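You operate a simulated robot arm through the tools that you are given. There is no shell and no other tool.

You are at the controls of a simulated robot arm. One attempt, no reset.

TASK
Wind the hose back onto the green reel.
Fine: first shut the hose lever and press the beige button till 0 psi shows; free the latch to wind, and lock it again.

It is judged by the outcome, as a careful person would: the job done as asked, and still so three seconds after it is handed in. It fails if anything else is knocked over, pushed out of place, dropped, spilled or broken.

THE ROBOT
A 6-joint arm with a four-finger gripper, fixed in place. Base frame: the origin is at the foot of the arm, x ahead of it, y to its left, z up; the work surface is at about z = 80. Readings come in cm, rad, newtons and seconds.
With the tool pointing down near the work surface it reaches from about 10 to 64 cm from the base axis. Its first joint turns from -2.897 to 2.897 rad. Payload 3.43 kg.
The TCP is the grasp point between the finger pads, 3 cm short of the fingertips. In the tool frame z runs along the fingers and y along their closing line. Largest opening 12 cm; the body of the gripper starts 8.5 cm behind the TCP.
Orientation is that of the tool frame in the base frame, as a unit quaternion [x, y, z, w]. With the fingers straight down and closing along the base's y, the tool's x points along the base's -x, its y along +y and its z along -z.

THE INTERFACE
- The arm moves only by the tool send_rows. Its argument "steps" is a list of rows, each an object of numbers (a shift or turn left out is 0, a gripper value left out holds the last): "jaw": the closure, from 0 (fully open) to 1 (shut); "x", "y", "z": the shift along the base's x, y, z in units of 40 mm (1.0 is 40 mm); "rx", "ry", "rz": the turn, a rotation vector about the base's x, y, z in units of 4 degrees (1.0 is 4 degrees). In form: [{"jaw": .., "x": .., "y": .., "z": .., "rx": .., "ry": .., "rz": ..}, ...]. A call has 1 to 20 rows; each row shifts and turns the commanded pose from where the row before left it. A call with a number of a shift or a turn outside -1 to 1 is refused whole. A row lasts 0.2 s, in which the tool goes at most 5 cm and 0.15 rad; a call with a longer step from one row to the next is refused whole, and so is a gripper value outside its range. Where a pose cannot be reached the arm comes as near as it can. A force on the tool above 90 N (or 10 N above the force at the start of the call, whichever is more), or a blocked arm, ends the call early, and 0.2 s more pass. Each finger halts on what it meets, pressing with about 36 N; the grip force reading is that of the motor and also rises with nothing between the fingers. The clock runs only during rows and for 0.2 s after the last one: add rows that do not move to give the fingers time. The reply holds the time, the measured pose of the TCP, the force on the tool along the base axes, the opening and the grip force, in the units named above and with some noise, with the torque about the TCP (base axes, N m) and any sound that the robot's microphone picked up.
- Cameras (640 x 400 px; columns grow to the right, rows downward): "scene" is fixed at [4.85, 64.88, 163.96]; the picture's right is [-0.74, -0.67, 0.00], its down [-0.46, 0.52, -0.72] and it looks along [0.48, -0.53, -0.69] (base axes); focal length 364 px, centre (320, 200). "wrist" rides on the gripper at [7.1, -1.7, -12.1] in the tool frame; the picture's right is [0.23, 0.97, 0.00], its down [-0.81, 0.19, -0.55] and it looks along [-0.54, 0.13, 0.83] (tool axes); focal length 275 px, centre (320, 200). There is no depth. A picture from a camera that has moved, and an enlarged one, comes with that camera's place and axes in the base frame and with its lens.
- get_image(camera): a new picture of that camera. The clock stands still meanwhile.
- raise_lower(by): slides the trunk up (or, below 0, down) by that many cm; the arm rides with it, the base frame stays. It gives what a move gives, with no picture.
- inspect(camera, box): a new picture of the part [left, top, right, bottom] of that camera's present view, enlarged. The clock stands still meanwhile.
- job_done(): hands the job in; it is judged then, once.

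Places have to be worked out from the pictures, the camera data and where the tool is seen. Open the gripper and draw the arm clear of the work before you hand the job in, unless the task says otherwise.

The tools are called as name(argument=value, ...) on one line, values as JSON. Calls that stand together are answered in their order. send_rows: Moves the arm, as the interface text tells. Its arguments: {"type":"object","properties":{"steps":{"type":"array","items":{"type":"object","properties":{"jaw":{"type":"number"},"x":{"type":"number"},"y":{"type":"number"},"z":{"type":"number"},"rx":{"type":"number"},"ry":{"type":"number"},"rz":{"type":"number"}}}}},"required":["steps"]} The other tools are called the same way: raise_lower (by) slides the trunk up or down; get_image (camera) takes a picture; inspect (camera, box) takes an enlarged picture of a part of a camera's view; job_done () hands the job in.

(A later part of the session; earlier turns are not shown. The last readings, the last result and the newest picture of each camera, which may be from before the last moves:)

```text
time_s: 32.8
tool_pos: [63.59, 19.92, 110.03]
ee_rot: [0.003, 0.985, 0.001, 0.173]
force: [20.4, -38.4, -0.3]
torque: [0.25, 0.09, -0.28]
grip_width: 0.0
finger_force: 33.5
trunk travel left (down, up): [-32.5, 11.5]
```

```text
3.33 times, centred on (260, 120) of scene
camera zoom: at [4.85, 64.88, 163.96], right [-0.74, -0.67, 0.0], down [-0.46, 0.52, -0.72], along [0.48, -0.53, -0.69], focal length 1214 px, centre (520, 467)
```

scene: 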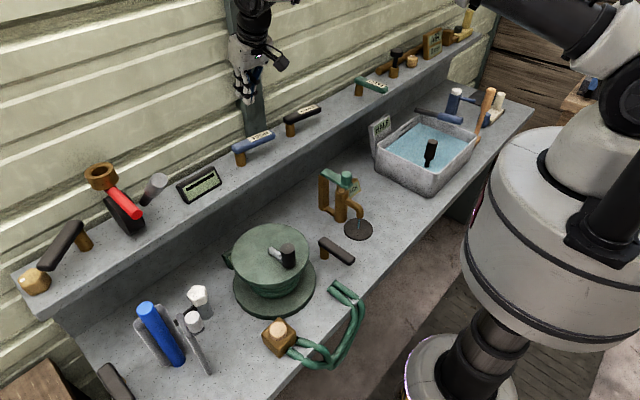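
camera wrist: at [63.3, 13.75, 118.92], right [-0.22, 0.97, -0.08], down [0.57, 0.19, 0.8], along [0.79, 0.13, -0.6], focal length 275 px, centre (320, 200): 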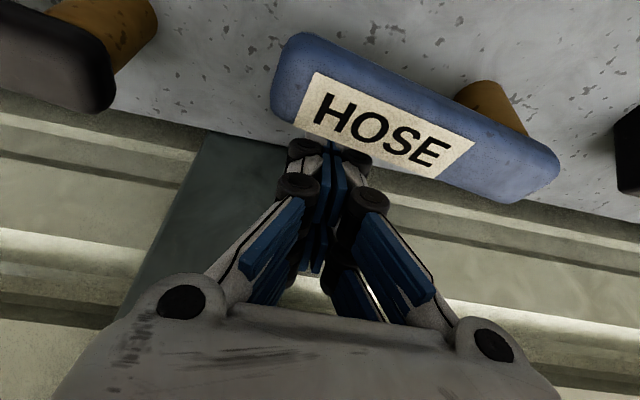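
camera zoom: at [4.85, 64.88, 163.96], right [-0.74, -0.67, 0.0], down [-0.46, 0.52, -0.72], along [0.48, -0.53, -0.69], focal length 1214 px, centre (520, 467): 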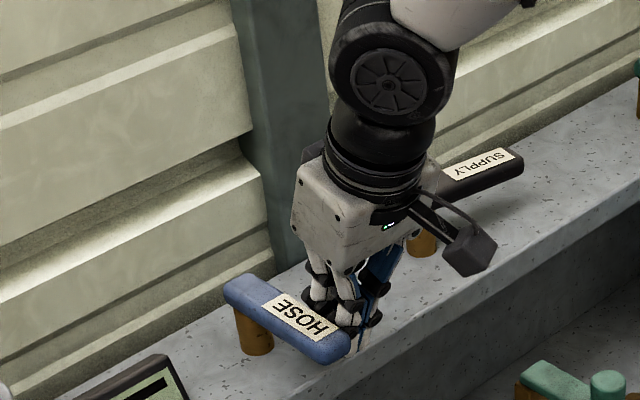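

The stop is reached (about 43 N), so the HOSE lever is shut, perpendicular to the shelf. I back off to −y and lift clear, then check it.

send_rows(steps=[{"x": 0.1, "y": -0.2}, {"y": -0.3}, {"y": -0.25, "z": 0.5}, {"z": 1}, {"z": 1}, {"z": 1}, {"x": -0.8}, {"x": -0.8}, {"x": -0.8}, {"x": -0.8}])

get_image(camera="scene")

get_image(camera="wrist")

```text
time_s: 35.0
tool_pos: [50.58, 17.86, 124.28]
ee_rot: [0.0, 0.985, 0.001, 0.175]
force: [-0.5, 0.4, 0.4]
torque: [0.01, -0.01, 0.0]
grip_width: 0.01
finger_force: 33.4
trunk travel left (down, up): [-32.5, 11.5]
```

```text
taken
```

scene: 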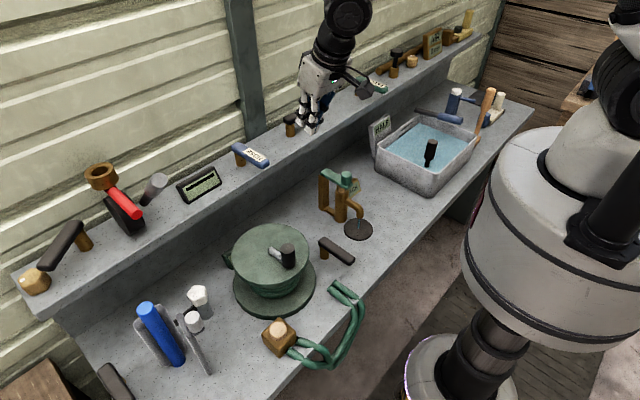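

```text
taken
camera wrist: at [39.6, 16.04, 133.06], right [-0.22, 0.97, -0.08], down [0.57, 0.19, 0.8], along [0.79, 0.13, -0.6], focal length 275 px, centre (320, 200)
```

wrist: 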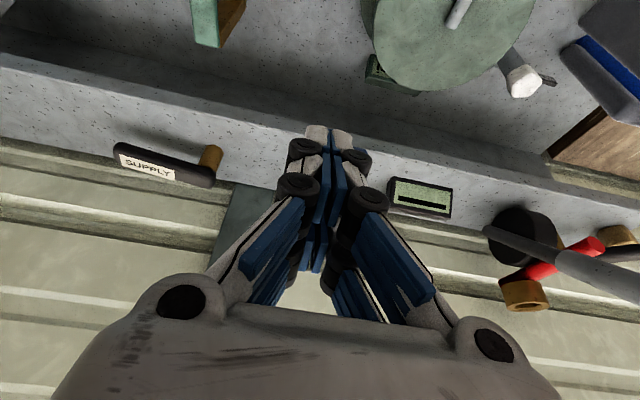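

The HOSE lever now points out from the shelf and stays there. The beige button on the nozzle block triangulates to about (37.5, 42.8), top z≈85.5. I straighten the tool and move above it.

send_rows(steps=[{"ry": 1, "x": -0.5, "y": 0.5}, {"ry": 1, "x": -0.5, "y": 0.8}, {"ry": 1, "x": -0.5, "y": 0.8}, {"ry": 1, "x": -0.5, "y": 0.8}, {"ry": 1, "x": -0.5, "y": 0.8}, {"x": -0.5, "y": 0.8}, {"y": 0.8}, {"y": 0.8}, {"z": -0.8}, {"z": -0.8}, {"z": -0.8}, {"z": -0.8}, {}])

get_image(camera="scene")

get_image(camera="wrist")

```text
time_s: 37.8
tool_pos: [38.78, 42.24, 111.35]
ee_rot: [0.0, 1.0, -0.001, 0.0]
force: [0.5, -0.3, -0.5]
torque: [0.03, 0.01, -0.03]
grip_width: 0.01
finger_force: 32.6
trunk travel left (down, up): [-32.5, 11.5]
```

```text
taken
```

scene: 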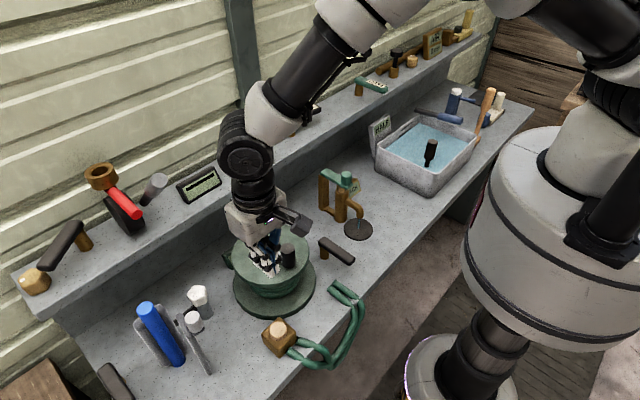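

```text
taken
camera wrist: at [31.48, 40.41, 123.3], right [-0.23, 0.97, 0.0], down [0.81, 0.19, 0.55], along [0.54, 0.13, -0.83], focal length 275 px, centre (320, 200)
```

wrist: 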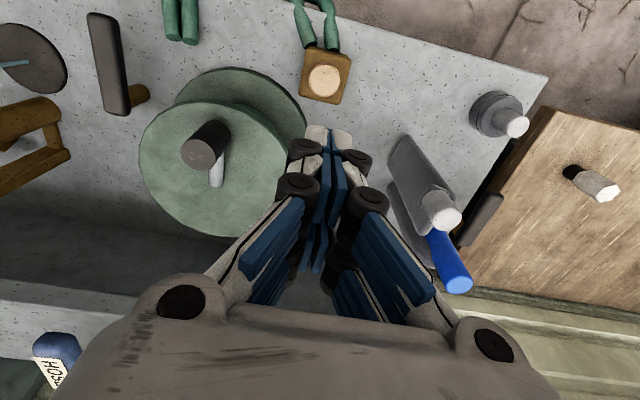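

The wrist view confirms the button at about (37.7, 42.7). I centre over it and descend to just above.

send_rows(steps=[{"x": -0.27, "y": 0.12, "z": -0.8}, {"z": -1}, {"z": -1}, {"z": -1}, {"z": -0.8}, {"z": -0.5}, {}])

inspect(camera="scene", box=[200, 240, 360, 370])

get_image(camera="wrist")

```text
time_s: 39.4
tool_pos: [37.68, 42.56, 90.84]
ee_rot: [0.0, 1.0, 0.0, -0.001]
force: [1.0, 0.5, -0.3]
torque: [0.01, 0.05, 0.03]
grip_width: 0.0
finger_force: 33.3
trunk travel left (down, up): [-32.5, 11.5]
```

```text
3.08 times, centred on (280, 305) of scene
camera zoom: at [4.85, 64.88, 163.96], right [-0.74, -0.67, 0.0], down [-0.46, 0.52, -0.72], along [0.48, -0.53, -0.69], focal length 1121 px, centre (443, -123)
```

zoom: 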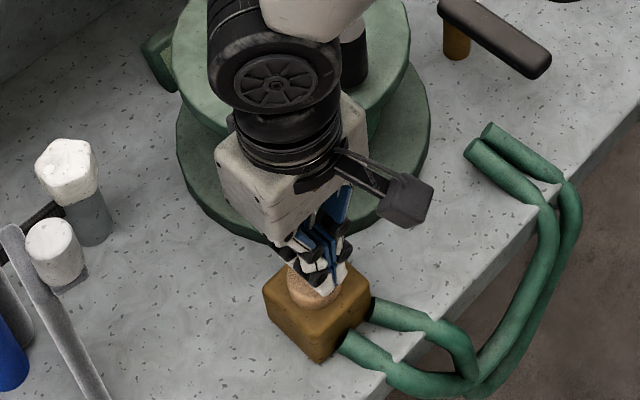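

```text
taken
camera wrist: at [30.44, 40.91, 102.83], right [-0.23, 0.97, 0.0], down [0.81, 0.19, 0.55], along [0.54, 0.13, -0.83], focal length 275 px, centre (320, 200)
```

wrist: 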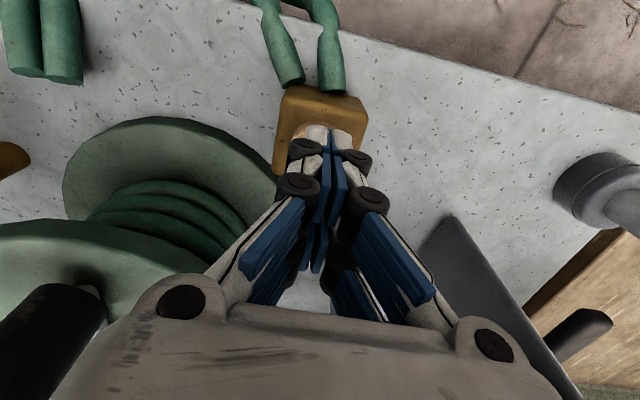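

The tips are just above the button. I press down slowly in 0.3 cm steps.

send_rows(steps=[{"z": -0.1, "y": -0.03}, {"z": -0.1}, {"z": -0.08}, {"z": -0.08}, {"z": -0.08}])

inspect(camera="scene", box=[200, 240, 360, 370])

```text
time_s: 40.6
tool_pos: [37.67, 42.43, 89.25]
ee_rot: [0.0, 1.0, 0.0, 0.0]
force: [1.1, 0.6, 0.6]
torque: [0.01, -0.03, -0.01]
grip_width: 0.55
finger_force: 33.1
trunk travel left (down, up): [-32.5, 11.5]
```

```text
3.08 times, centred on (280, 305) of scene
camera zoom: at [4.85, 64.88, 163.96], right [-0.74, -0.67, 0.0], down [-0.46, 0.52, -0.72], along [0.48, -0.53, -0.69], focal length 1121 px, centre (443, -123)
```

zoom: 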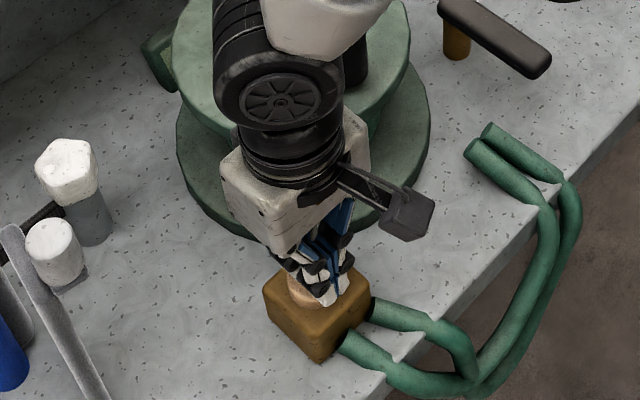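

The finger gap unexpectedly reads 0.55 cm. I lift a little to see whether it closes again, so that I know what touched.

send_rows(steps=[{"z": 0.2}, {"z": 0.2}, {}])

inspect(camera="wrist", box=[240, 60, 420, 190])

inspect(camera="scene", box=[240, 290, 320, 360])

```text
time_s: 41.4
tool_pos: [37.67, 42.47, 90.71]
ee_rot: [0.0, 1.0, 0.0, 0.0]
force: [0.3, 0.4, 0.0]
torque: [-0.04, -0.01, 0.01]
grip_width: 0.0
finger_force: 33.8
trunk travel left (down, up): [-32.5, 11.5]
```

```text
3.08 times, centred on (330, 125) of wrist
camera zoom: at [30.42, 40.79, 102.75], right [-0.23, 0.97, 0.0], down [0.81, 0.19, 0.55], along [0.54, 0.13, -0.83], focal length 847 px, centre (289, 431)
```

zoom: 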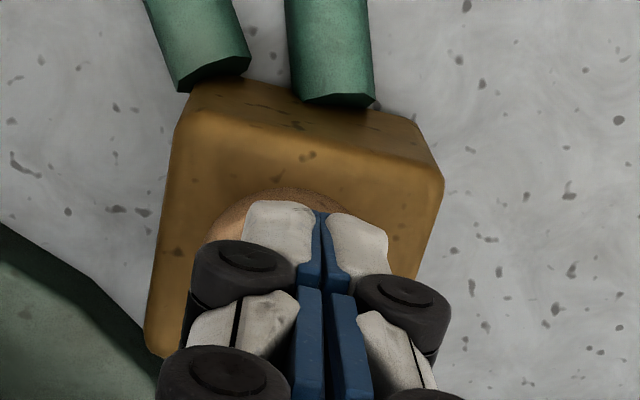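

```text
5.71 times, centred on (280, 325) of scene
camera zoom: at [4.85, 64.88, 163.96], right [-0.74, -0.67, 0.0], down [-0.46, 0.52, -0.72], along [0.48, -0.53, -0.69], focal length 2082 px, centre (549, -514)
```

zoom: 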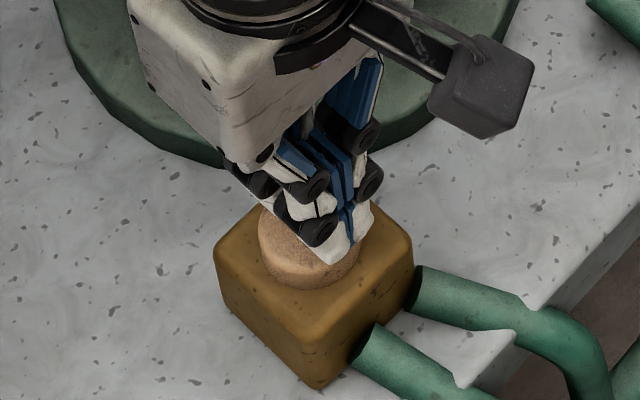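

It closed again on lifting. The wrist view suggests the tips sit about 0.5 cm too far toward +y and slightly toward the robot, on the button's edge. I re-centre and press again step by step.

send_rows(steps=[{"x": 0.1, "y": -0.13}, {"z": -0.1}, {"z": -0.1}, {"z": -0.1}, {}])

inspect(camera="wrist", box=[240, 60, 420, 190])

inspect(camera="scene", box=[240, 290, 320, 360])

```text
time_s: 42.6
tool_pos: [38.17, 41.91, 89.58]
ee_rot: [0.0, 1.0, 0.0, 0.0]
force: [-0.5, 0.1, 0.5]
torque: [0.02, 0.03, -0.01]
grip_width: 0.04
finger_force: 33.7
trunk travel left (down, up): [-32.5, 11.5]
```

```text
3.08 times, centred on (330, 125) of wrist
camera zoom: at [30.8, 40.27, 101.56], right [-0.23, 0.97, 0.0], down [0.81, 0.19, 0.55], along [0.54, 0.13, -0.83], focal length 847 px, centre (289, 431)
```

zoom: 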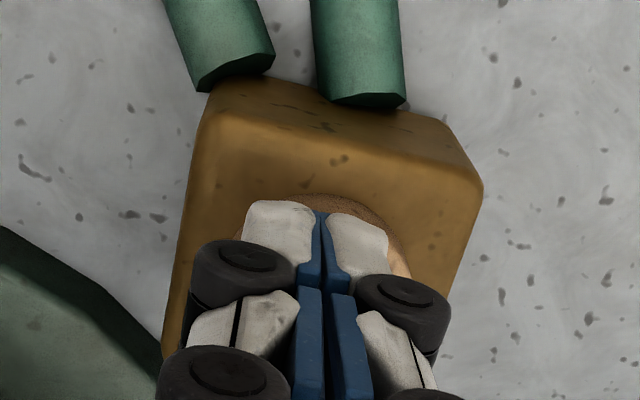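

```text
5.71 times, centred on (280, 325) of scene
camera zoom: at [4.85, 64.88, 163.96], right [-0.74, -0.67, 0.0], down [-0.46, 0.52, -0.72], along [0.48, -0.53, -0.69], focal length 2082 px, centre (549, -514)
```

zoom: 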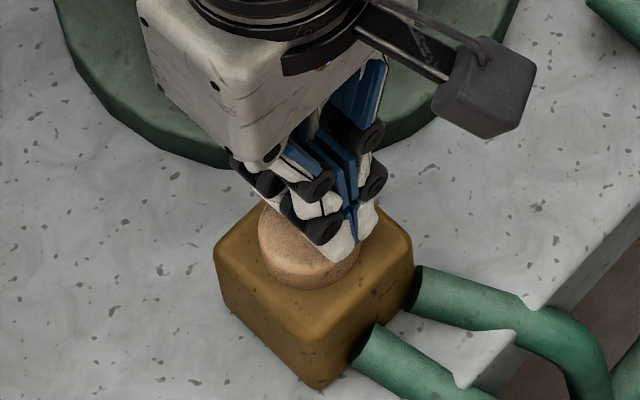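

The fingers are now centred over the button in the wrist view. I keep pressing down in small steps.

send_rows(steps=[{"z": -0.08}, {"z": -0.08}, {"z": -0.08}, {}])

inspect(camera="scene", box=[240, 290, 320, 360])

inspect(camera="wrist", box=[240, 60, 420, 190])

```text
time_s: 43.6
tool_pos: [38.17, 42.02, 88.59]
ee_rot: [0.001, 1.0, 0.001, 0.001]
force: [1.1, 2.1, 2.7]
torque: [0.03, 0.01, 0.03]
grip_width: 0.57
finger_force: 33.3
trunk travel left (down, up): [-32.5, 11.5]
```

```text
5.71 times, centred on (280, 325) of scene
camera zoom: at [4.85, 64.88, 163.96], right [-0.74, -0.67, 0.0], down [-0.46, 0.52, -0.72], along [0.48, -0.53, -0.69], focal length 2082 px, centre (549, -514)
```

zoom: 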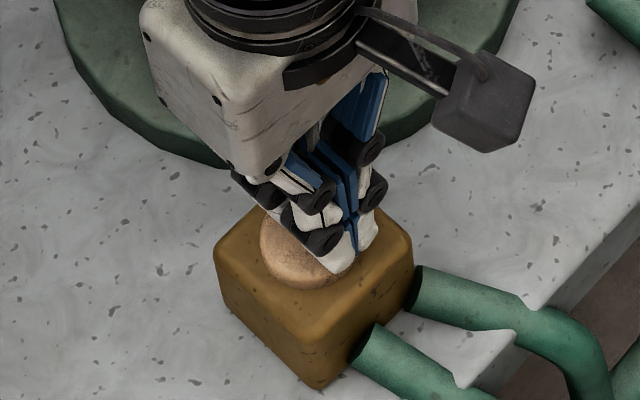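

```text
3.08 times, centred on (330, 125) of wrist
camera zoom: at [30.83, 40.3, 100.65], right [-0.23, 0.97, 0.0], down [0.81, 0.19, 0.55], along [0.54, 0.13, -0.83], focal length 847 px, centre (289, 431)
```

zoom: 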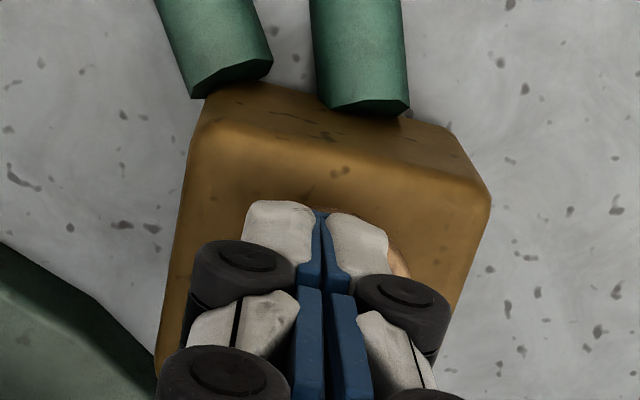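

The button appears to be going down (light upward force 2.7 N). I press a little deeper and hold to listen for hissing.

send_rows(steps=[{"z": -0.08}, {"z": -0.08}, {}, {}, {}])

inspect(camera="scene", box=[240, 290, 320, 360])

```text
time_s: 44.8
tool_pos: [38.18, 42.01, 88.39]
ee_rot: [0.0, 1.0, 0.002, 0.003]
force: [-2.4, -0.4, 37.2]
torque: [-0.02, 0.21, -0.01]
grip_width: 0.59
finger_force: 33.4
trunk travel left (down, up): [-32.5, 11.5]
```

```text
5.71 times, centred on (280, 325) of scene
camera zoom: at [4.85, 64.88, 163.96], right [-0.74, -0.67, 0.0], down [-0.46, 0.52, -0.72], along [0.48, -0.53, -0.69], focal length 2082 px, centre (549, -514)
```

zoom: 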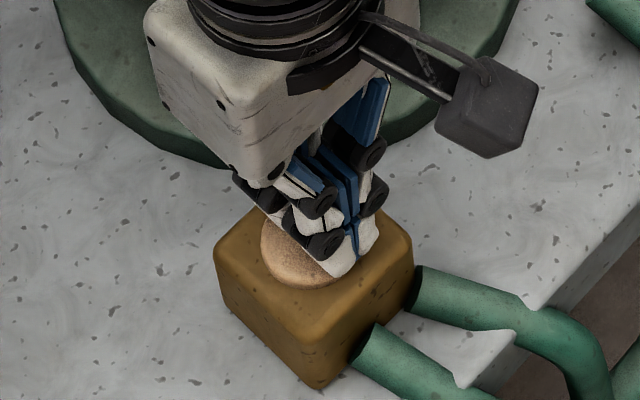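

The button is bottomed at about 37 N. I hold it for roughly 4 s, and then lift to read the gauge.

send_rows(steps=[{"z": 0.02}, {}, {}, {}, {}, {}, {}, {}, {}, {}, {}, {}, {}, {}, {}, {}, {}, {}, {}, {}])

get_image(camera="wrist")

```text
time_s: 49.0
tool_pos: [38.14, 42.07, 88.26]
ee_rot: [0.0, 1.0, 0.001, 0.002]
force: [2.1, 1.3, 34.6]
torque: [0.07, 0.09, 0.01]
grip_width: 0.58
finger_force: 33.3
trunk travel left (down, up): [-32.5, 11.5]
```

```text
taken
camera wrist: at [30.79, 40.24, 100.31], right [-0.23, 0.97, 0.0], down [0.81, 0.19, 0.56], along [0.54, 0.13, -0.83], focal length 275 px, centre (320, 200)
```

wrist: 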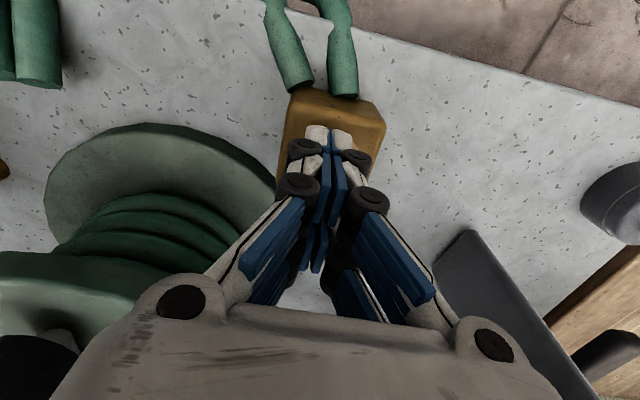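

I lift off and go to a spot where the camera can see the green gauge past the reel rim.

send_rows(steps=[{"z": 0.5}, {"z": 1}, {"z": 1}, {"z": 1}, {"z": 1}, {"z": 1}, {"z": 1}, {"z": 1, "x": 0.5}, {"z": 0.7, "x": 0.8, "y": -0.5}, {"x": 0.8, "y": -0.6}, {"x": 0.8, "y": -0.8}, {"x": 0.8, "y": -0.8}, {"x": 0.8, "y": -0.8}, {"x": 0.6, "y": -0.8}])

get_image(camera="wrist")

get_image(camera="scene")

```text
time_s: 52.0
tool_pos: [58.65, 24.55, 120.86]
ee_rot: [0.0, 1.0, 0.0, -0.001]
force: [0.4, -0.4, 0.7]
torque: [0.03, 0.02, 0.01]
grip_width: 0.0
finger_force: 33.3
trunk travel left (down, up): [-32.5, 11.5]
```

```text
taken
camera wrist: at [51.36, 22.92, 132.82], right [-0.23, 0.97, 0.0], down [0.81, 0.19, 0.55], along [0.54, 0.13, -0.83], focal length 275 px, centre (320, 200)
```

wrist: 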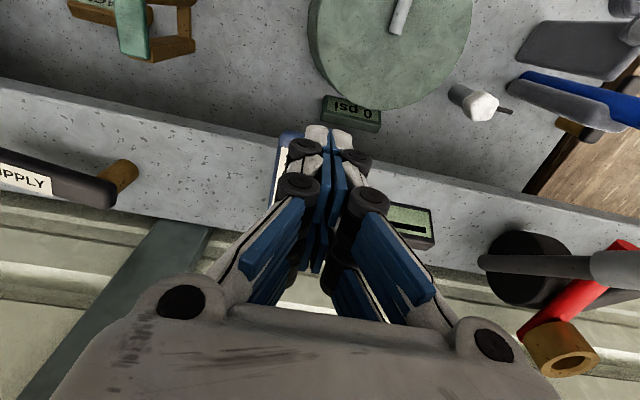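

```text
taken
```

scene: 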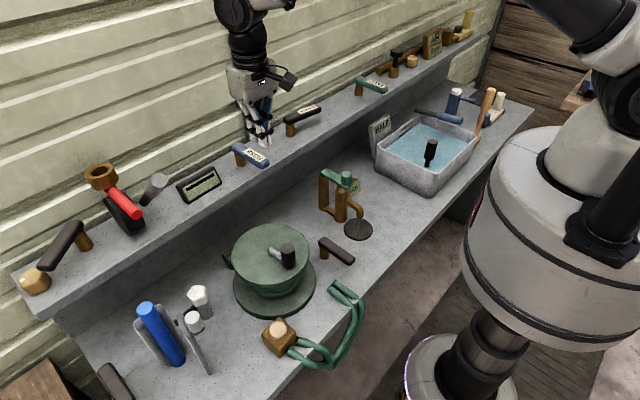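

inspect(camera="wrist", box=[300, 80, 400, 145])

```text
6.15 times, centred on (350, 112) of wrist
camera zoom: at [51.36, 22.92, 132.82], right [-0.23, 0.97, 0.0], down [0.81, 0.19, 0.55], along [0.54, 0.13, -0.83], focal length 1694 px, centre (135, 738)
```

zoom: 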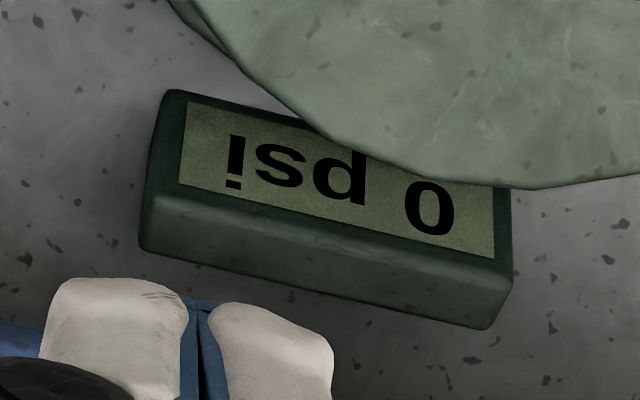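

The gauge now reads 0 psi. Next I take a close look at the dark lever beside the reel, which I take to be the latch.

send_rows(steps=[{"x": -0.8, "y": -0.2}, {"x": -0.8, "y": -0.2}, {"x": -0.8, "y": -0.2}, {"x": -0.8, "y": -0.2}, {"x": -0.8, "y": -0.2, "z": -0.5}, {"z": -0.5}, {"z": -0.5}, {"z": -0.5}])

get_image(camera="wrist")

inspect(camera="wrist", box=[220, 0, 460, 150])

```text
time_s: 53.8
tool_pos: [42.59, 20.8, 112.77]
ee_rot: [0.0, 1.0, 0.001, 0.0]
force: [0.3, 0.0, -0.1]
torque: [-0.03, 0.02, -0.02]
grip_width: 0.0
finger_force: 33.2
trunk travel left (down, up): [-32.5, 11.5]
```

```text
taken
camera wrist: at [35.32, 19.05, 124.81], right [-0.23, 0.97, 0.0], down [0.81, 0.19, 0.55], along [0.54, 0.13, -0.83], focal length 275 px, centre (320, 200)
```

wrist: 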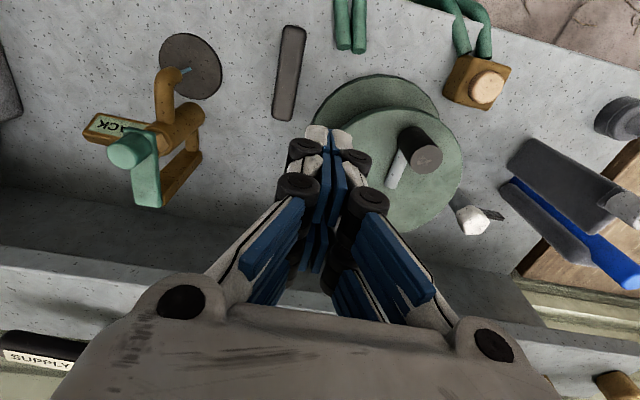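

```text
2.67 times, centred on (340, 75) of wrist
camera zoom: at [35.32, 19.05, 124.81], right [-0.23, 0.97, 0.0], down [0.81, 0.19, 0.55], along [0.54, 0.13, -0.83], focal length 734 px, centre (267, 533)
```

zoom: 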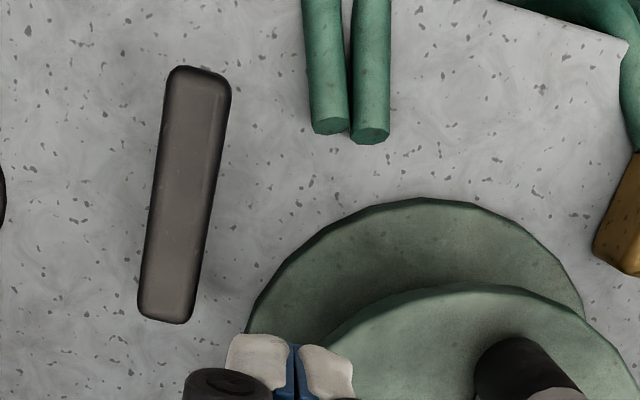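

The lever matches the HOSE lever's design: its post is at (46.5, 17) and it points toward the robot. Before touching it I'll gently test whether the reel is locked by gripping the crank knob (about (44.0, 32.4), top z≈99.3), so I move above it with the fingers half open.

send_rows(steps=[{"jaw": 0.55, "z": 0.2}, {"x": 0.1, "y": 0.8}, {"x": 0.1, "y": 0.8}, {"x": 0.1, "y": 0.8}, {"x": 0.05, "y": 0.5}, {"z": -0.5}, {}])

get_image(camera="wrist")

inspect(camera="scene", box=[210, 180, 350, 320])

```text
time_s: 55.4
tool_pos: [43.96, 32.42, 111.77]
ee_rot: [0.0, 1.0, 0.0, 0.001]
force: [0.3, 0.7, -0.1]
torque: [0.01, 0.01, 0.01]
grip_width: 5.39
finger_force: 0.0
trunk travel left (down, up): [-32.5, 11.5]
```

```text
taken
camera wrist: at [36.61, 30.73, 123.78], right [-0.23, 0.97, 0.0], down [0.81, 0.19, 0.55], along [0.54, 0.13, -0.83], focal length 275 px, centre (320, 200)
```

wrist: 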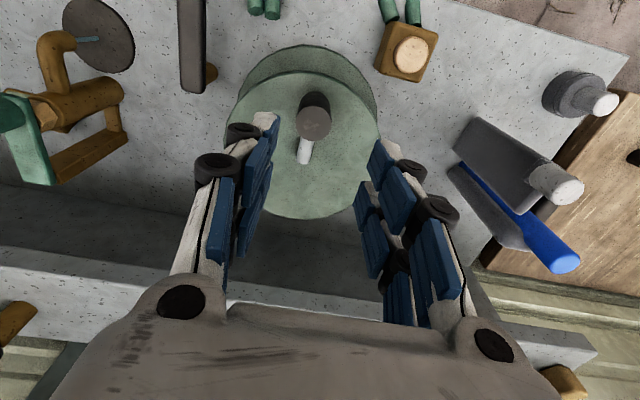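

```text
2.86 times, centred on (280, 250) of scene
camera zoom: at [4.85, 64.88, 163.96], right [-0.74, -0.67, 0.0], down [-0.46, 0.52, -0.72], along [0.48, -0.53, -0.69], focal length 1041 px, centre (434, 57)
```

zoom: 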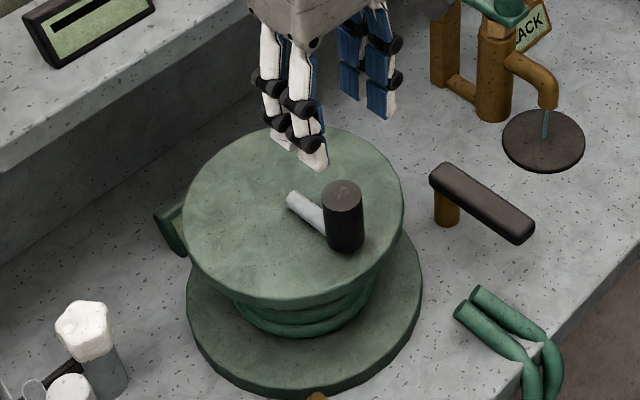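

The knob is at about (44.3, 32.2). I descend around it to z≈98.2 and close on it.

send_rows(steps=[{"x": 0.08, "y": -0.05, "z": -0.8}, {"z": -0.9}, {"z": -0.9}, {"z": -0.5}, {"z": -0.3}, {}])

get_image(camera="wrist")

inspect(camera="scene", box=[210, 180, 350, 320])

```text
time_s: 56.8
tool_pos: [44.25, 32.16, 98.08]
ee_rot: [0.0, 1.0, 0.0, 0.0]
force: [0.3, -0.7, -0.2]
torque: [-0.02, 0.02, -0.03]
grip_width: 5.4
finger_force: 0.0
trunk travel left (down, up): [-32.5, 11.5]
```

```text
taken
camera wrist: at [36.94, 30.48, 110.14], right [-0.23, 0.97, 0.0], down [0.81, 0.19, 0.55], along [0.54, 0.13, -0.83], focal length 275 px, centre (320, 200)
```

wrist: 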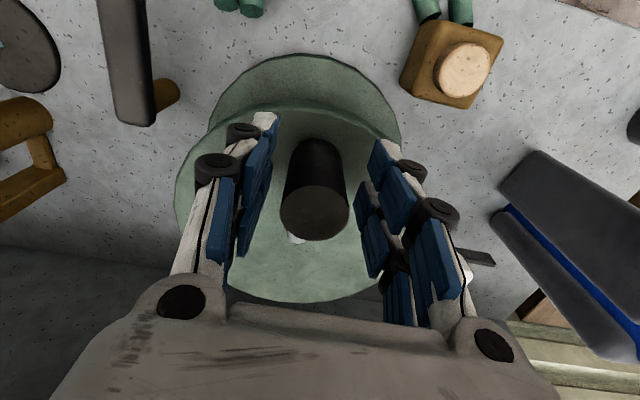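

```text
2.86 times, centred on (280, 250) of scene
camera zoom: at [4.85, 64.88, 163.96], right [-0.74, -0.67, 0.0], down [-0.46, 0.52, -0.72], along [0.48, -0.53, -0.69], focal length 1041 px, centre (434, 57)
```

zoom: 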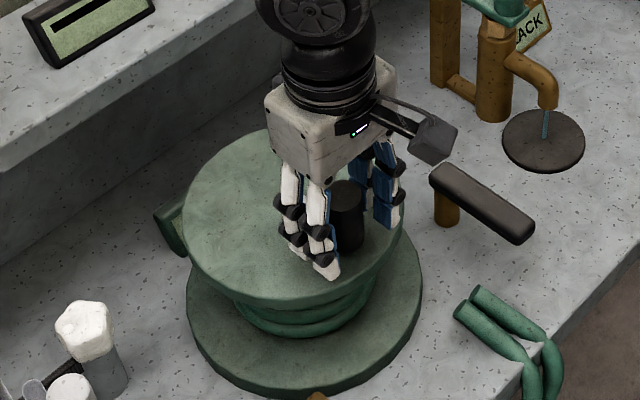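

The knob sits between the fingers. I close on it, then apply a small 0.4 cm nudge toward −y to see whether the reel is locked.

send_rows(steps=[{"jaw": 0.85}, {}, {}, {}])

send_rows(steps=[{"y": -0.05}, {"y": -0.05}, {}])

```text
time_s: 57.8
tool_pos: [44.31, 31.98, 98.14]
ee_rot: [0.002, 1.0, 0.0, -0.001]
force: [2.9, -10.6, 0.5]
torque: [-0.32, -0.01, -0.53]
grip_width: 3.07
finger_force: 45.2
trunk travel left (down, up): [-32.5, 11.5]
```

```text
time_s: 58.6
tool_pos: [44.27, 31.95, 98.2]
ee_rot: [-0.001, 1.0, 0.001, 0.001]
force: [-2.4, 9.4, 0.5]
torque: [0.33, 0.6, 0.39]
grip_width: 3.09
finger_force: 45.2
trunk travel left (down, up): [-32.5, 11.5]
```

Nudging −y: it doesn't move (force change ~20 N for 0.4 cm). I try the other direction just as gently.

send_rows(steps=[{"y": 0.05}, {"y": 0.05}, {"y": 0.05}, {"y": 0.05}, {}])

```text
time_s: 59.8
tool_pos: [44.39, 32.15, 98.2]
ee_rot: [0.001, 1.0, 0.0, -0.002]
force: [11.6, -30.7, 10.5]
torque: [-1.01, -0.26, -0.55]
grip_width: 3.07
finger_force: 44.8
trunk travel left (down, up): [-32.5, 11.5]
```

Both ways it only gives ~0.2 cm under 30 N, so the reel is locked. I relax, open and lift away, then go to the latch lever.

send_rows(steps=[{"y": -0.08}, {"jaw": 0.5}, {}, {}, {"z": 0.5}, {"z": 1}, {"z": 1}, {"y": -0.8, "x": -0.2}, {"y": -0.8, "x": -0.2}, {"y": -0.8, "x": -0.25}, {"y": -0.8, "x": -0.25}, {"y": -0.6, "x": -0.2}, {}])

get_image(camera="wrist")

```text
time_s: 62.6
tool_pos: [39.9, 16.99, 107.99]
ee_rot: [0.0, 1.0, 0.0, 0.0]
force: [-0.4, -0.2, 0.2]
torque: [-0.05, 0.02, 0.02]
grip_width: 6.02
finger_force: 0.1
trunk travel left (down, up): [-32.5, 11.5]
```

```text
taken
camera wrist: at [32.49, 15.36, 120.04], right [-0.23, 0.97, 0.0], down [0.81, 0.19, 0.55], along [0.54, 0.13, -0.83], focal length 275 px, centre (320, 200)
```

wrist: 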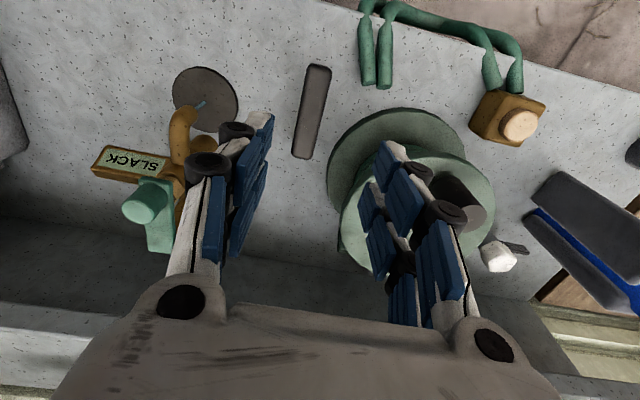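

The lever centre at x≈39.5 is y≈16.6. I descend with the fingers straddling it, tips staying ~3 cm above the bench.

send_rows(steps=[{"y": -0.1, "z": -1}, {"z": -1}, {"z": -1}, {"z": -1}, {"z": -0.8}, {"z": -0.5}, {}])

get_image(camera="wrist")

inspect(camera="scene", box=[270, 190, 400, 320])

```text
time_s: 64.2
tool_pos: [39.89, 16.55, 86.92]
ee_rot: [0.001, 1.0, 0.0, 0.001]
force: [-0.3, 0.7, 0.0]
torque: [0.04, -0.01, 0.06]
grip_width: 6.01
finger_force: 0.0
trunk travel left (down, up): [-32.5, 11.5]
```

```text
taken
camera wrist: at [32.5, 14.94, 98.87], right [-0.23, 0.97, 0.0], down [0.81, 0.19, 0.55], along [0.54, 0.13, -0.83], focal length 275 px, centre (320, 200)
```

wrist: 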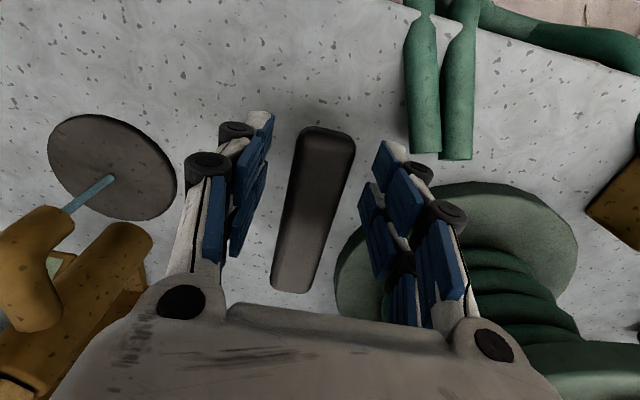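

```text
3.08 times, centred on (335, 255) of scene
camera zoom: at [4.85, 64.88, 163.96], right [-0.74, -0.67, 0.0], down [-0.46, 0.52, -0.72], along [0.48, -0.53, -0.69], focal length 1121 px, centre (274, 31)
```

zoom: 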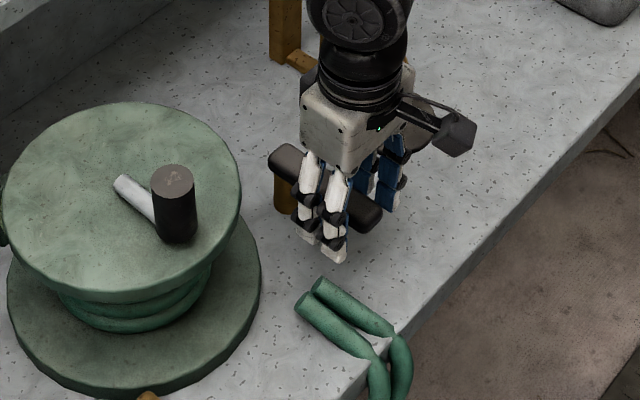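

Straddling well. I narrow the gap slightly and nudge −y (away from the reel) gently to see if the lever turns that way.

send_rows(steps=[{"jaw": 0.7}, {}, {"y": -0.1}, {"y": -0.1}, {"y": -0.1}, {"y": -0.1}, {}])

get_image(camera="wrist")

```text
time_s: 65.8
tool_pos: [39.93, 15.22, 86.9]
ee_rot: [-0.003, 1.0, 0.001, 0.0]
force: [-2.5, 15.1, 1.5]
torque: [0.22, 0.48, 1.22]
grip_width: 3.73
finger_force: 28.4
trunk travel left (down, up): [-32.5, 11.5]
```

```text
taken
camera wrist: at [32.54, 13.5, 98.89], right [-0.23, 0.97, 0.0], down [0.81, 0.2, 0.55], along [0.54, 0.13, -0.83], focal length 275 px, centre (320, 200)
```

wrist: 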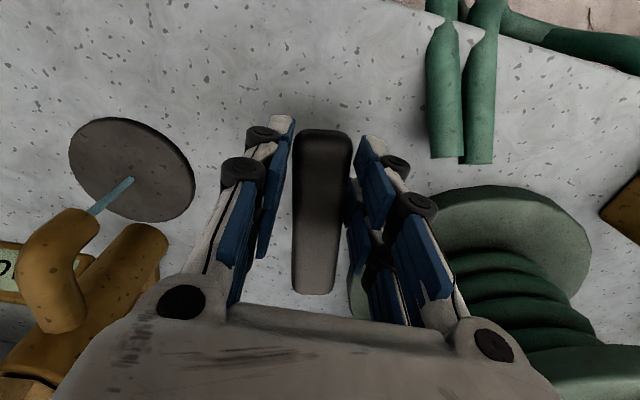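

The lever rotated that way by about 10° with ~15 N resistance. I follow it around its post, turning the tool with it.

send_rows(steps=[{"x": 0.03, "y": -0.11, "rz": 1}, {"x": 0.045, "y": -0.108, "rz": 1}, {"x": 0.05, "y": -0.108, "rz": 1}, {"x": 0.06, "y": -0.1, "rz": 1}, {}])

get_image(camera="wrist")

inspect(camera="scene", box=[270, 190, 400, 320])

```text
time_s: 67.0
tool_pos: [40.49, 13.42, 86.87]
ee_rot: [-0.139, 0.99, 0.001, 0.0]
force: [-4.4, 6.0, 2.2]
torque: [0.05, 0.17, 0.49]
grip_width: 3.79
finger_force: 11.4
trunk travel left (down, up): [-32.5, 11.5]
```

```text
taken
camera wrist: at [33.94, 9.75, 98.86], right [-0.49, 0.87, 0.0], down [0.73, 0.41, 0.55], along [0.48, 0.27, -0.83], focal length 275 px, centre (320, 200)
```

wrist: 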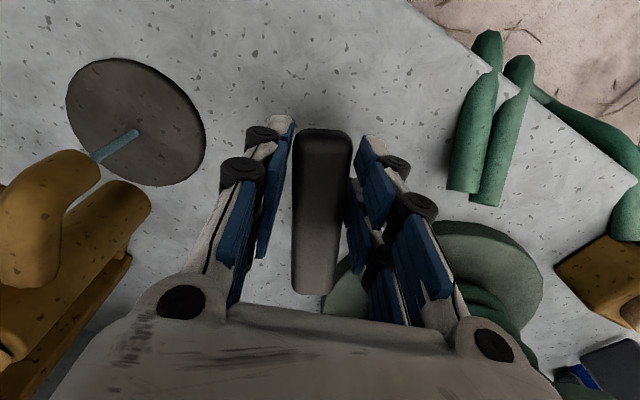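

```text
3.08 times, centred on (335, 255) of scene
camera zoom: at [4.85, 64.88, 163.96], right [-0.74, -0.67, 0.0], down [-0.46, 0.52, -0.72], along [0.48, -0.53, -0.69], focal length 1121 px, centre (274, 31)
```

zoom: 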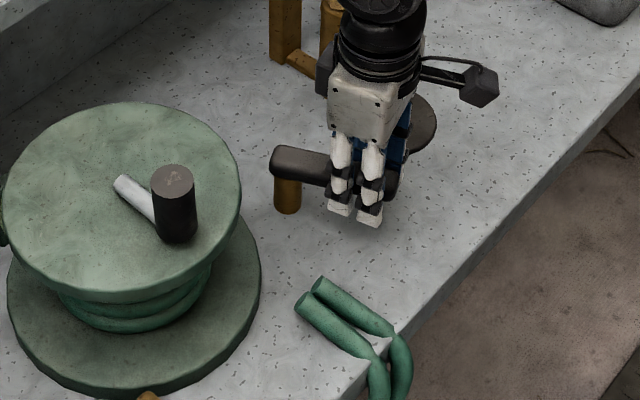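

It turns smoothly. I keep following, limiting the tool's turn so the camera stays clear of the tap.

send_rows(steps=[{"x": 0.083, "y": -0.095, "rz": 1}, {"x": 0.073, "y": -0.095, "rz": 1}, {"x": 0.083, "y": -0.088, "rz": 1}, {"x": 0.085, "y": -0.085, "rz": 1}, {"x": 0.092, "y": -0.078, "rz": 1}, {"jaw": 0.6}])

get_image(camera="wrist")

inspect(camera="scene", box=[270, 150, 400, 280])

```text
time_s: 68.4
tool_pos: [42.35, 11.6, 86.87]
ee_rot: [-0.309, 0.951, 0.0, 0.0]
force: [0.0, 0.6, -1.0]
torque: [-0.01, -0.03, -0.03]
grip_width: 4.81
finger_force: 0.2
trunk travel left (down, up): [-32.5, 11.5]
```

```text
taken
camera wrist: at [37.33, 6.02, 98.88], right [-0.76, 0.65, 0.0], down [0.54, 0.63, 0.55], along [0.36, 0.42, -0.83], focal length 275 px, centre (320, 200)
```

wrist: 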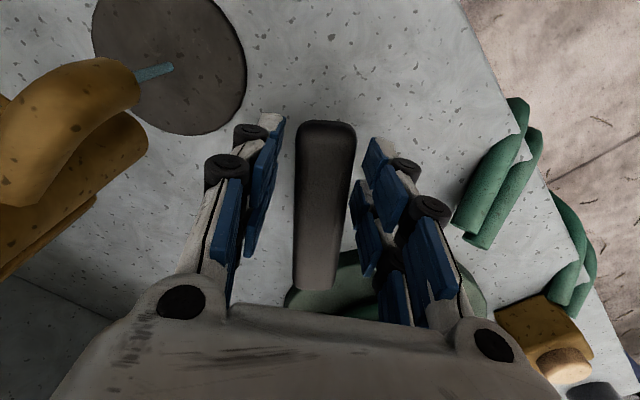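

```text
3.08 times, centred on (335, 215) of scene
camera zoom: at [4.85, 64.88, 163.96], right [-0.74, -0.67, 0.0], down [-0.46, 0.52, -0.72], along [0.48, -0.53, -0.69], focal length 1121 px, centre (274, 154)
```

zoom: 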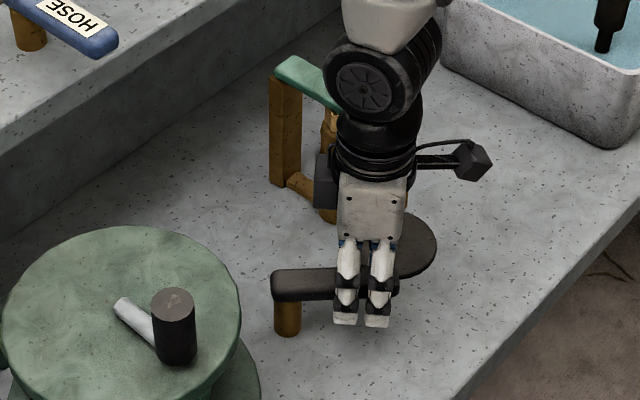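

The gap is 4.8 cm and the lever is near 48°. The tap top works out to be at (53, 0, 95), clear of the gripper body. I continue the arc toward −y.

send_rows(steps=[{"x": 0.105, "y": -0.078, "rz": 1}, {"x": 0.103, "y": -0.06, "rz": 1}, {"x": 0.107, "y": -0.053, "rz": 1}, {"x": 0.112, "y": -0.045, "rz": 1}, {"x": 0.112, "y": -0.035, "rz": 1}, {}])

get_image(camera="wrist")

inspect(camera="scene", box=[270, 150, 400, 280])

```text
time_s: 69.8
tool_pos: [43.89, 10.87, 86.63]
ee_rot: [-0.471, 0.882, -0.001, -0.004]
force: [-28.4, 40.2, -18.9]
torque: [0.67, -0.31, -1.72]
grip_width: 7.05
finger_force: 19.5
trunk travel left (down, up): [-32.5, 11.5]
```

```text
taken
camera wrist: at [41.23, 4.02, 98.82], right [-0.94, 0.35, 0.0], down [0.3, 0.78, 0.55], along [0.19, 0.51, -0.84], focal length 275 px, centre (320, 200)
```

wrist: 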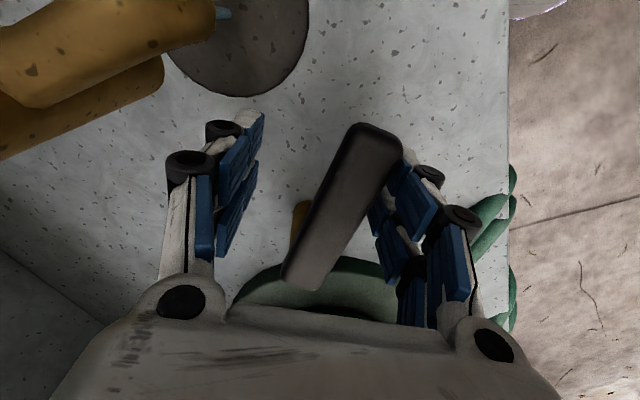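

```text
3.08 times, centred on (335, 215) of scene
camera zoom: at [4.85, 64.88, 163.96], right [-0.74, -0.67, 0.0], down [-0.46, 0.52, -0.72], along [0.48, -0.53, -0.69], focal length 1121 px, centre (274, 154)
```

zoom: 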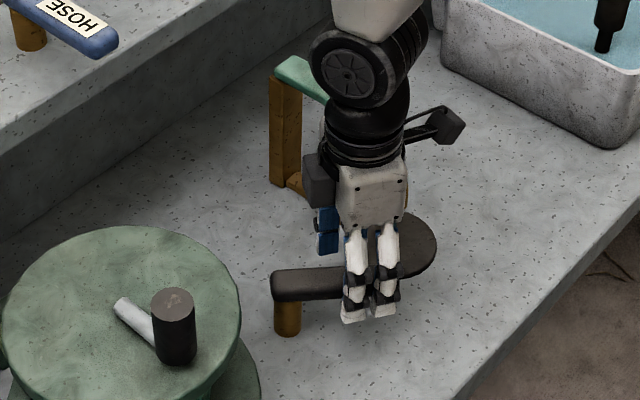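

The lever stopped at about 48° with ~50 N: its end stop. I relax by moving back along the contact force, then lift straight up.

send_rows(steps=[{"x": -0.12, "y": 0.15}, {"x": -0.1, "y": 0.12, "jaw": 0.4}, {}, {"z": 0.5}, {"z": 1}, {"z": 1}, {"z": 1}, {"z": 1}, {}])

get_image(camera="scene")

inspect(camera="scene", box=[210, 180, 380, 330])

```text
time_s: 71.8
tool_pos: [43.52, 11.56, 104.66]
ee_rot: [-0.469, 0.883, 0.0, 0.0]
force: [-0.2, 0.3, -0.7]
torque: [0.02, 0.03, -0.02]
grip_width: 7.18
finger_force: 0.1
trunk travel left (down, up): [-32.5, 11.5]
```

```text
taken
```

scene: 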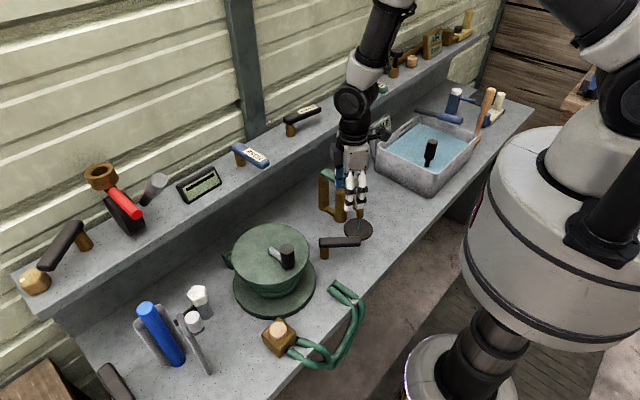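

```text
2.67 times, centred on (295, 255) of scene
camera zoom: at [4.85, 64.88, 163.96], right [-0.74, -0.67, 0.0], down [-0.46, 0.52, -0.72], along [0.48, -0.53, -0.69], focal length 971 px, centre (387, 53)
```

zoom: 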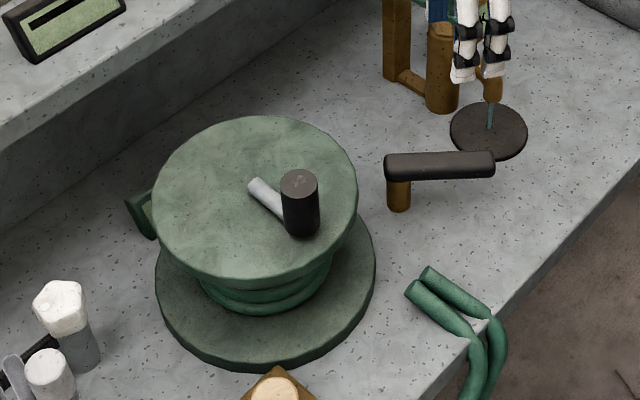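

The latch lever is swung to its other stop. Now I rotate the tool back and return above the crank knob at (44.3, 32.0).

send_rows(steps=[{"z": 0.9, "rz": -1}, {"z": 0.9, "rz": -1}, {"rz": -1}, {"rz": -1}, {"rz": -1, "y": 0.5}, {"rz": -1, "y": 0.5}, {"rz": -1, "y": 0.5}, {"rz": -1, "y": 0.5}, {"rz": -1, "y": 0.5}, {"rz": -1, "y": 0.5}, {"rz": -1, "y": 0.5}, {"rz": -1, "y": 0.5}, {"rz": -1, "y": 0.5, "jaw": 0.55}, {"rz": -1, "y": 0.5}, {"x": 0.2, "y": 0.11}, {}])

get_image(camera="wrist")

```text
time_s: 75.2
tool_pos: [44.26, 32.11, 112.1]
ee_rot: [0.0, 1.0, 0.001, 0.0]
force: [-0.3, -0.4, 0.4]
torque: [0.02, -0.03, 0.02]
grip_width: 5.4
finger_force: 0.2
trunk travel left (down, up): [-32.5, 11.5]
```

```text
taken
camera wrist: at [36.96, 30.37, 124.12], right [-0.23, 0.97, 0.0], down [0.81, 0.19, 0.55], along [0.54, 0.13, -0.83], focal length 275 px, centre (320, 200)
```

wrist: 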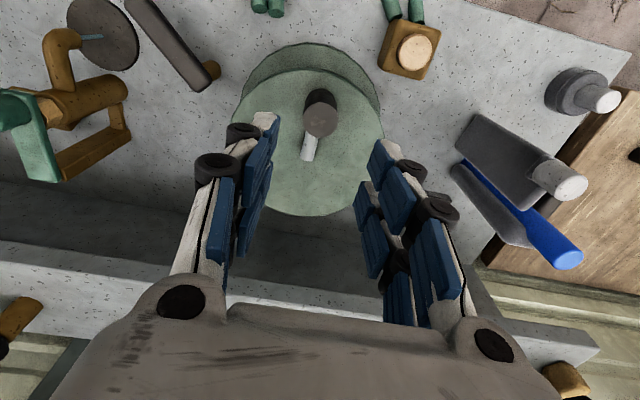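

The knob is right under the tool. I descend and grip it, then nudge toward −y again to test.

send_rows(steps=[{"z": -0.9, "y": 0.02}, {"z": -0.9}, {"z": -0.9}, {"z": -0.5}, {"z": -0.28}, {"jaw": 0.85}, {}, {}, {}])

send_rows(steps=[{"y": -0.1}, {"y": -0.1}, {"y": -0.1}, {}])

get_image(camera="wrist")

```text
time_s: 77.2
tool_pos: [44.18, 32.26, 98.34]
ee_rot: [-0.001, 1.0, 0.0, 0.0]
force: [-0.8, -0.2, -1.1]
torque: [0.06, -0.26, -0.03]
grip_width: 3.13
finger_force: 45.0
trunk travel left (down, up): [-32.5, 11.5]
```

```text
time_s: 78.2
tool_pos: [44.35, 31.37, 98.26]
ee_rot: [-0.001, 1.0, 0.001, 0.003]
force: [3.2, 26.3, -0.2]
torque: [0.94, -0.05, 0.32]
grip_width: 3.02
finger_force: 44.6
trunk travel left (down, up): [-32.5, 11.5]
```

```text
taken
camera wrist: at [37.07, 29.65, 110.14], right [-0.23, 0.97, 0.0], down [0.81, 0.19, 0.56], along [0.54, 0.13, -0.83], focal length 275 px, centre (320, 200)
```

wrist: 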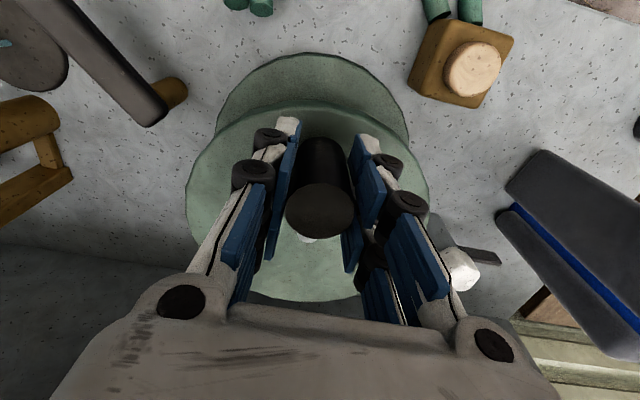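

This time the knob moved 0.9 cm with the push, so the reel turns, with some resistance. I continue along the circle (centre ≈ (50.7, 32.4), r ≈ 6.4) for about 30° and look at the hose.

send_rows(steps=[{"x": 0.05, "y": -0.17}, {"x": 0.06, "y": -0.158}, {"x": 0.075, "y": -0.15}, {"x": 0.092, "y": -0.142}, {"x": 0.108, "y": -0.133}, {}])

get_image(camera="wrist")

get_image(camera="scene")

```text
time_s: 78.9
tool_pos: [44.5, 31.3, 98.17]
ee_rot: [-0.006, 1.0, 0.007, 0.005]
force: [-20.3, 47.3, -17.1]
torque: [1.53, 0.71, 0.31]
grip_width: 3.04
finger_force: 44.6
trunk travel left (down, up): [-32.5, 11.5]
stopped in row 3: the force on the tool passed its limit at 94 N (the readings are from after the stop); the commanded pose is now the measured one
```

```text
taken
camera wrist: at [37.1, 29.34, 110.08], right [-0.24, 0.97, 0.01], down [0.8, 0.19, 0.56], along [0.54, 0.15, -0.83], focal length 275 px, centre (320, 200)
```

wrist: 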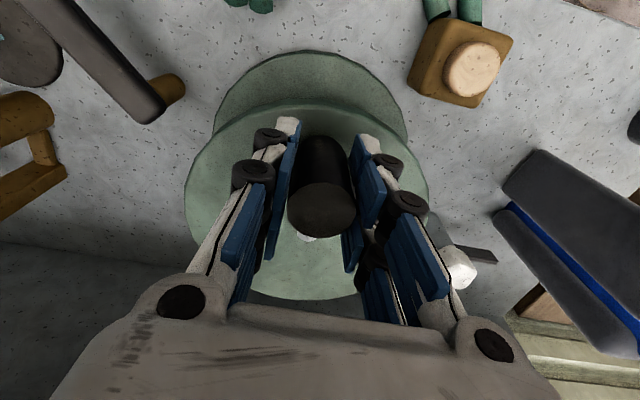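

```text
taken
```

scene: 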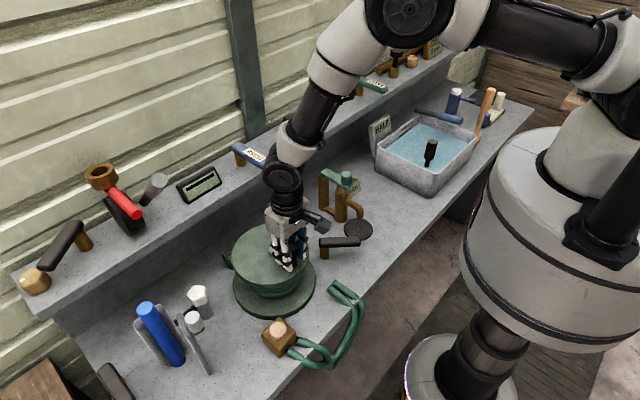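

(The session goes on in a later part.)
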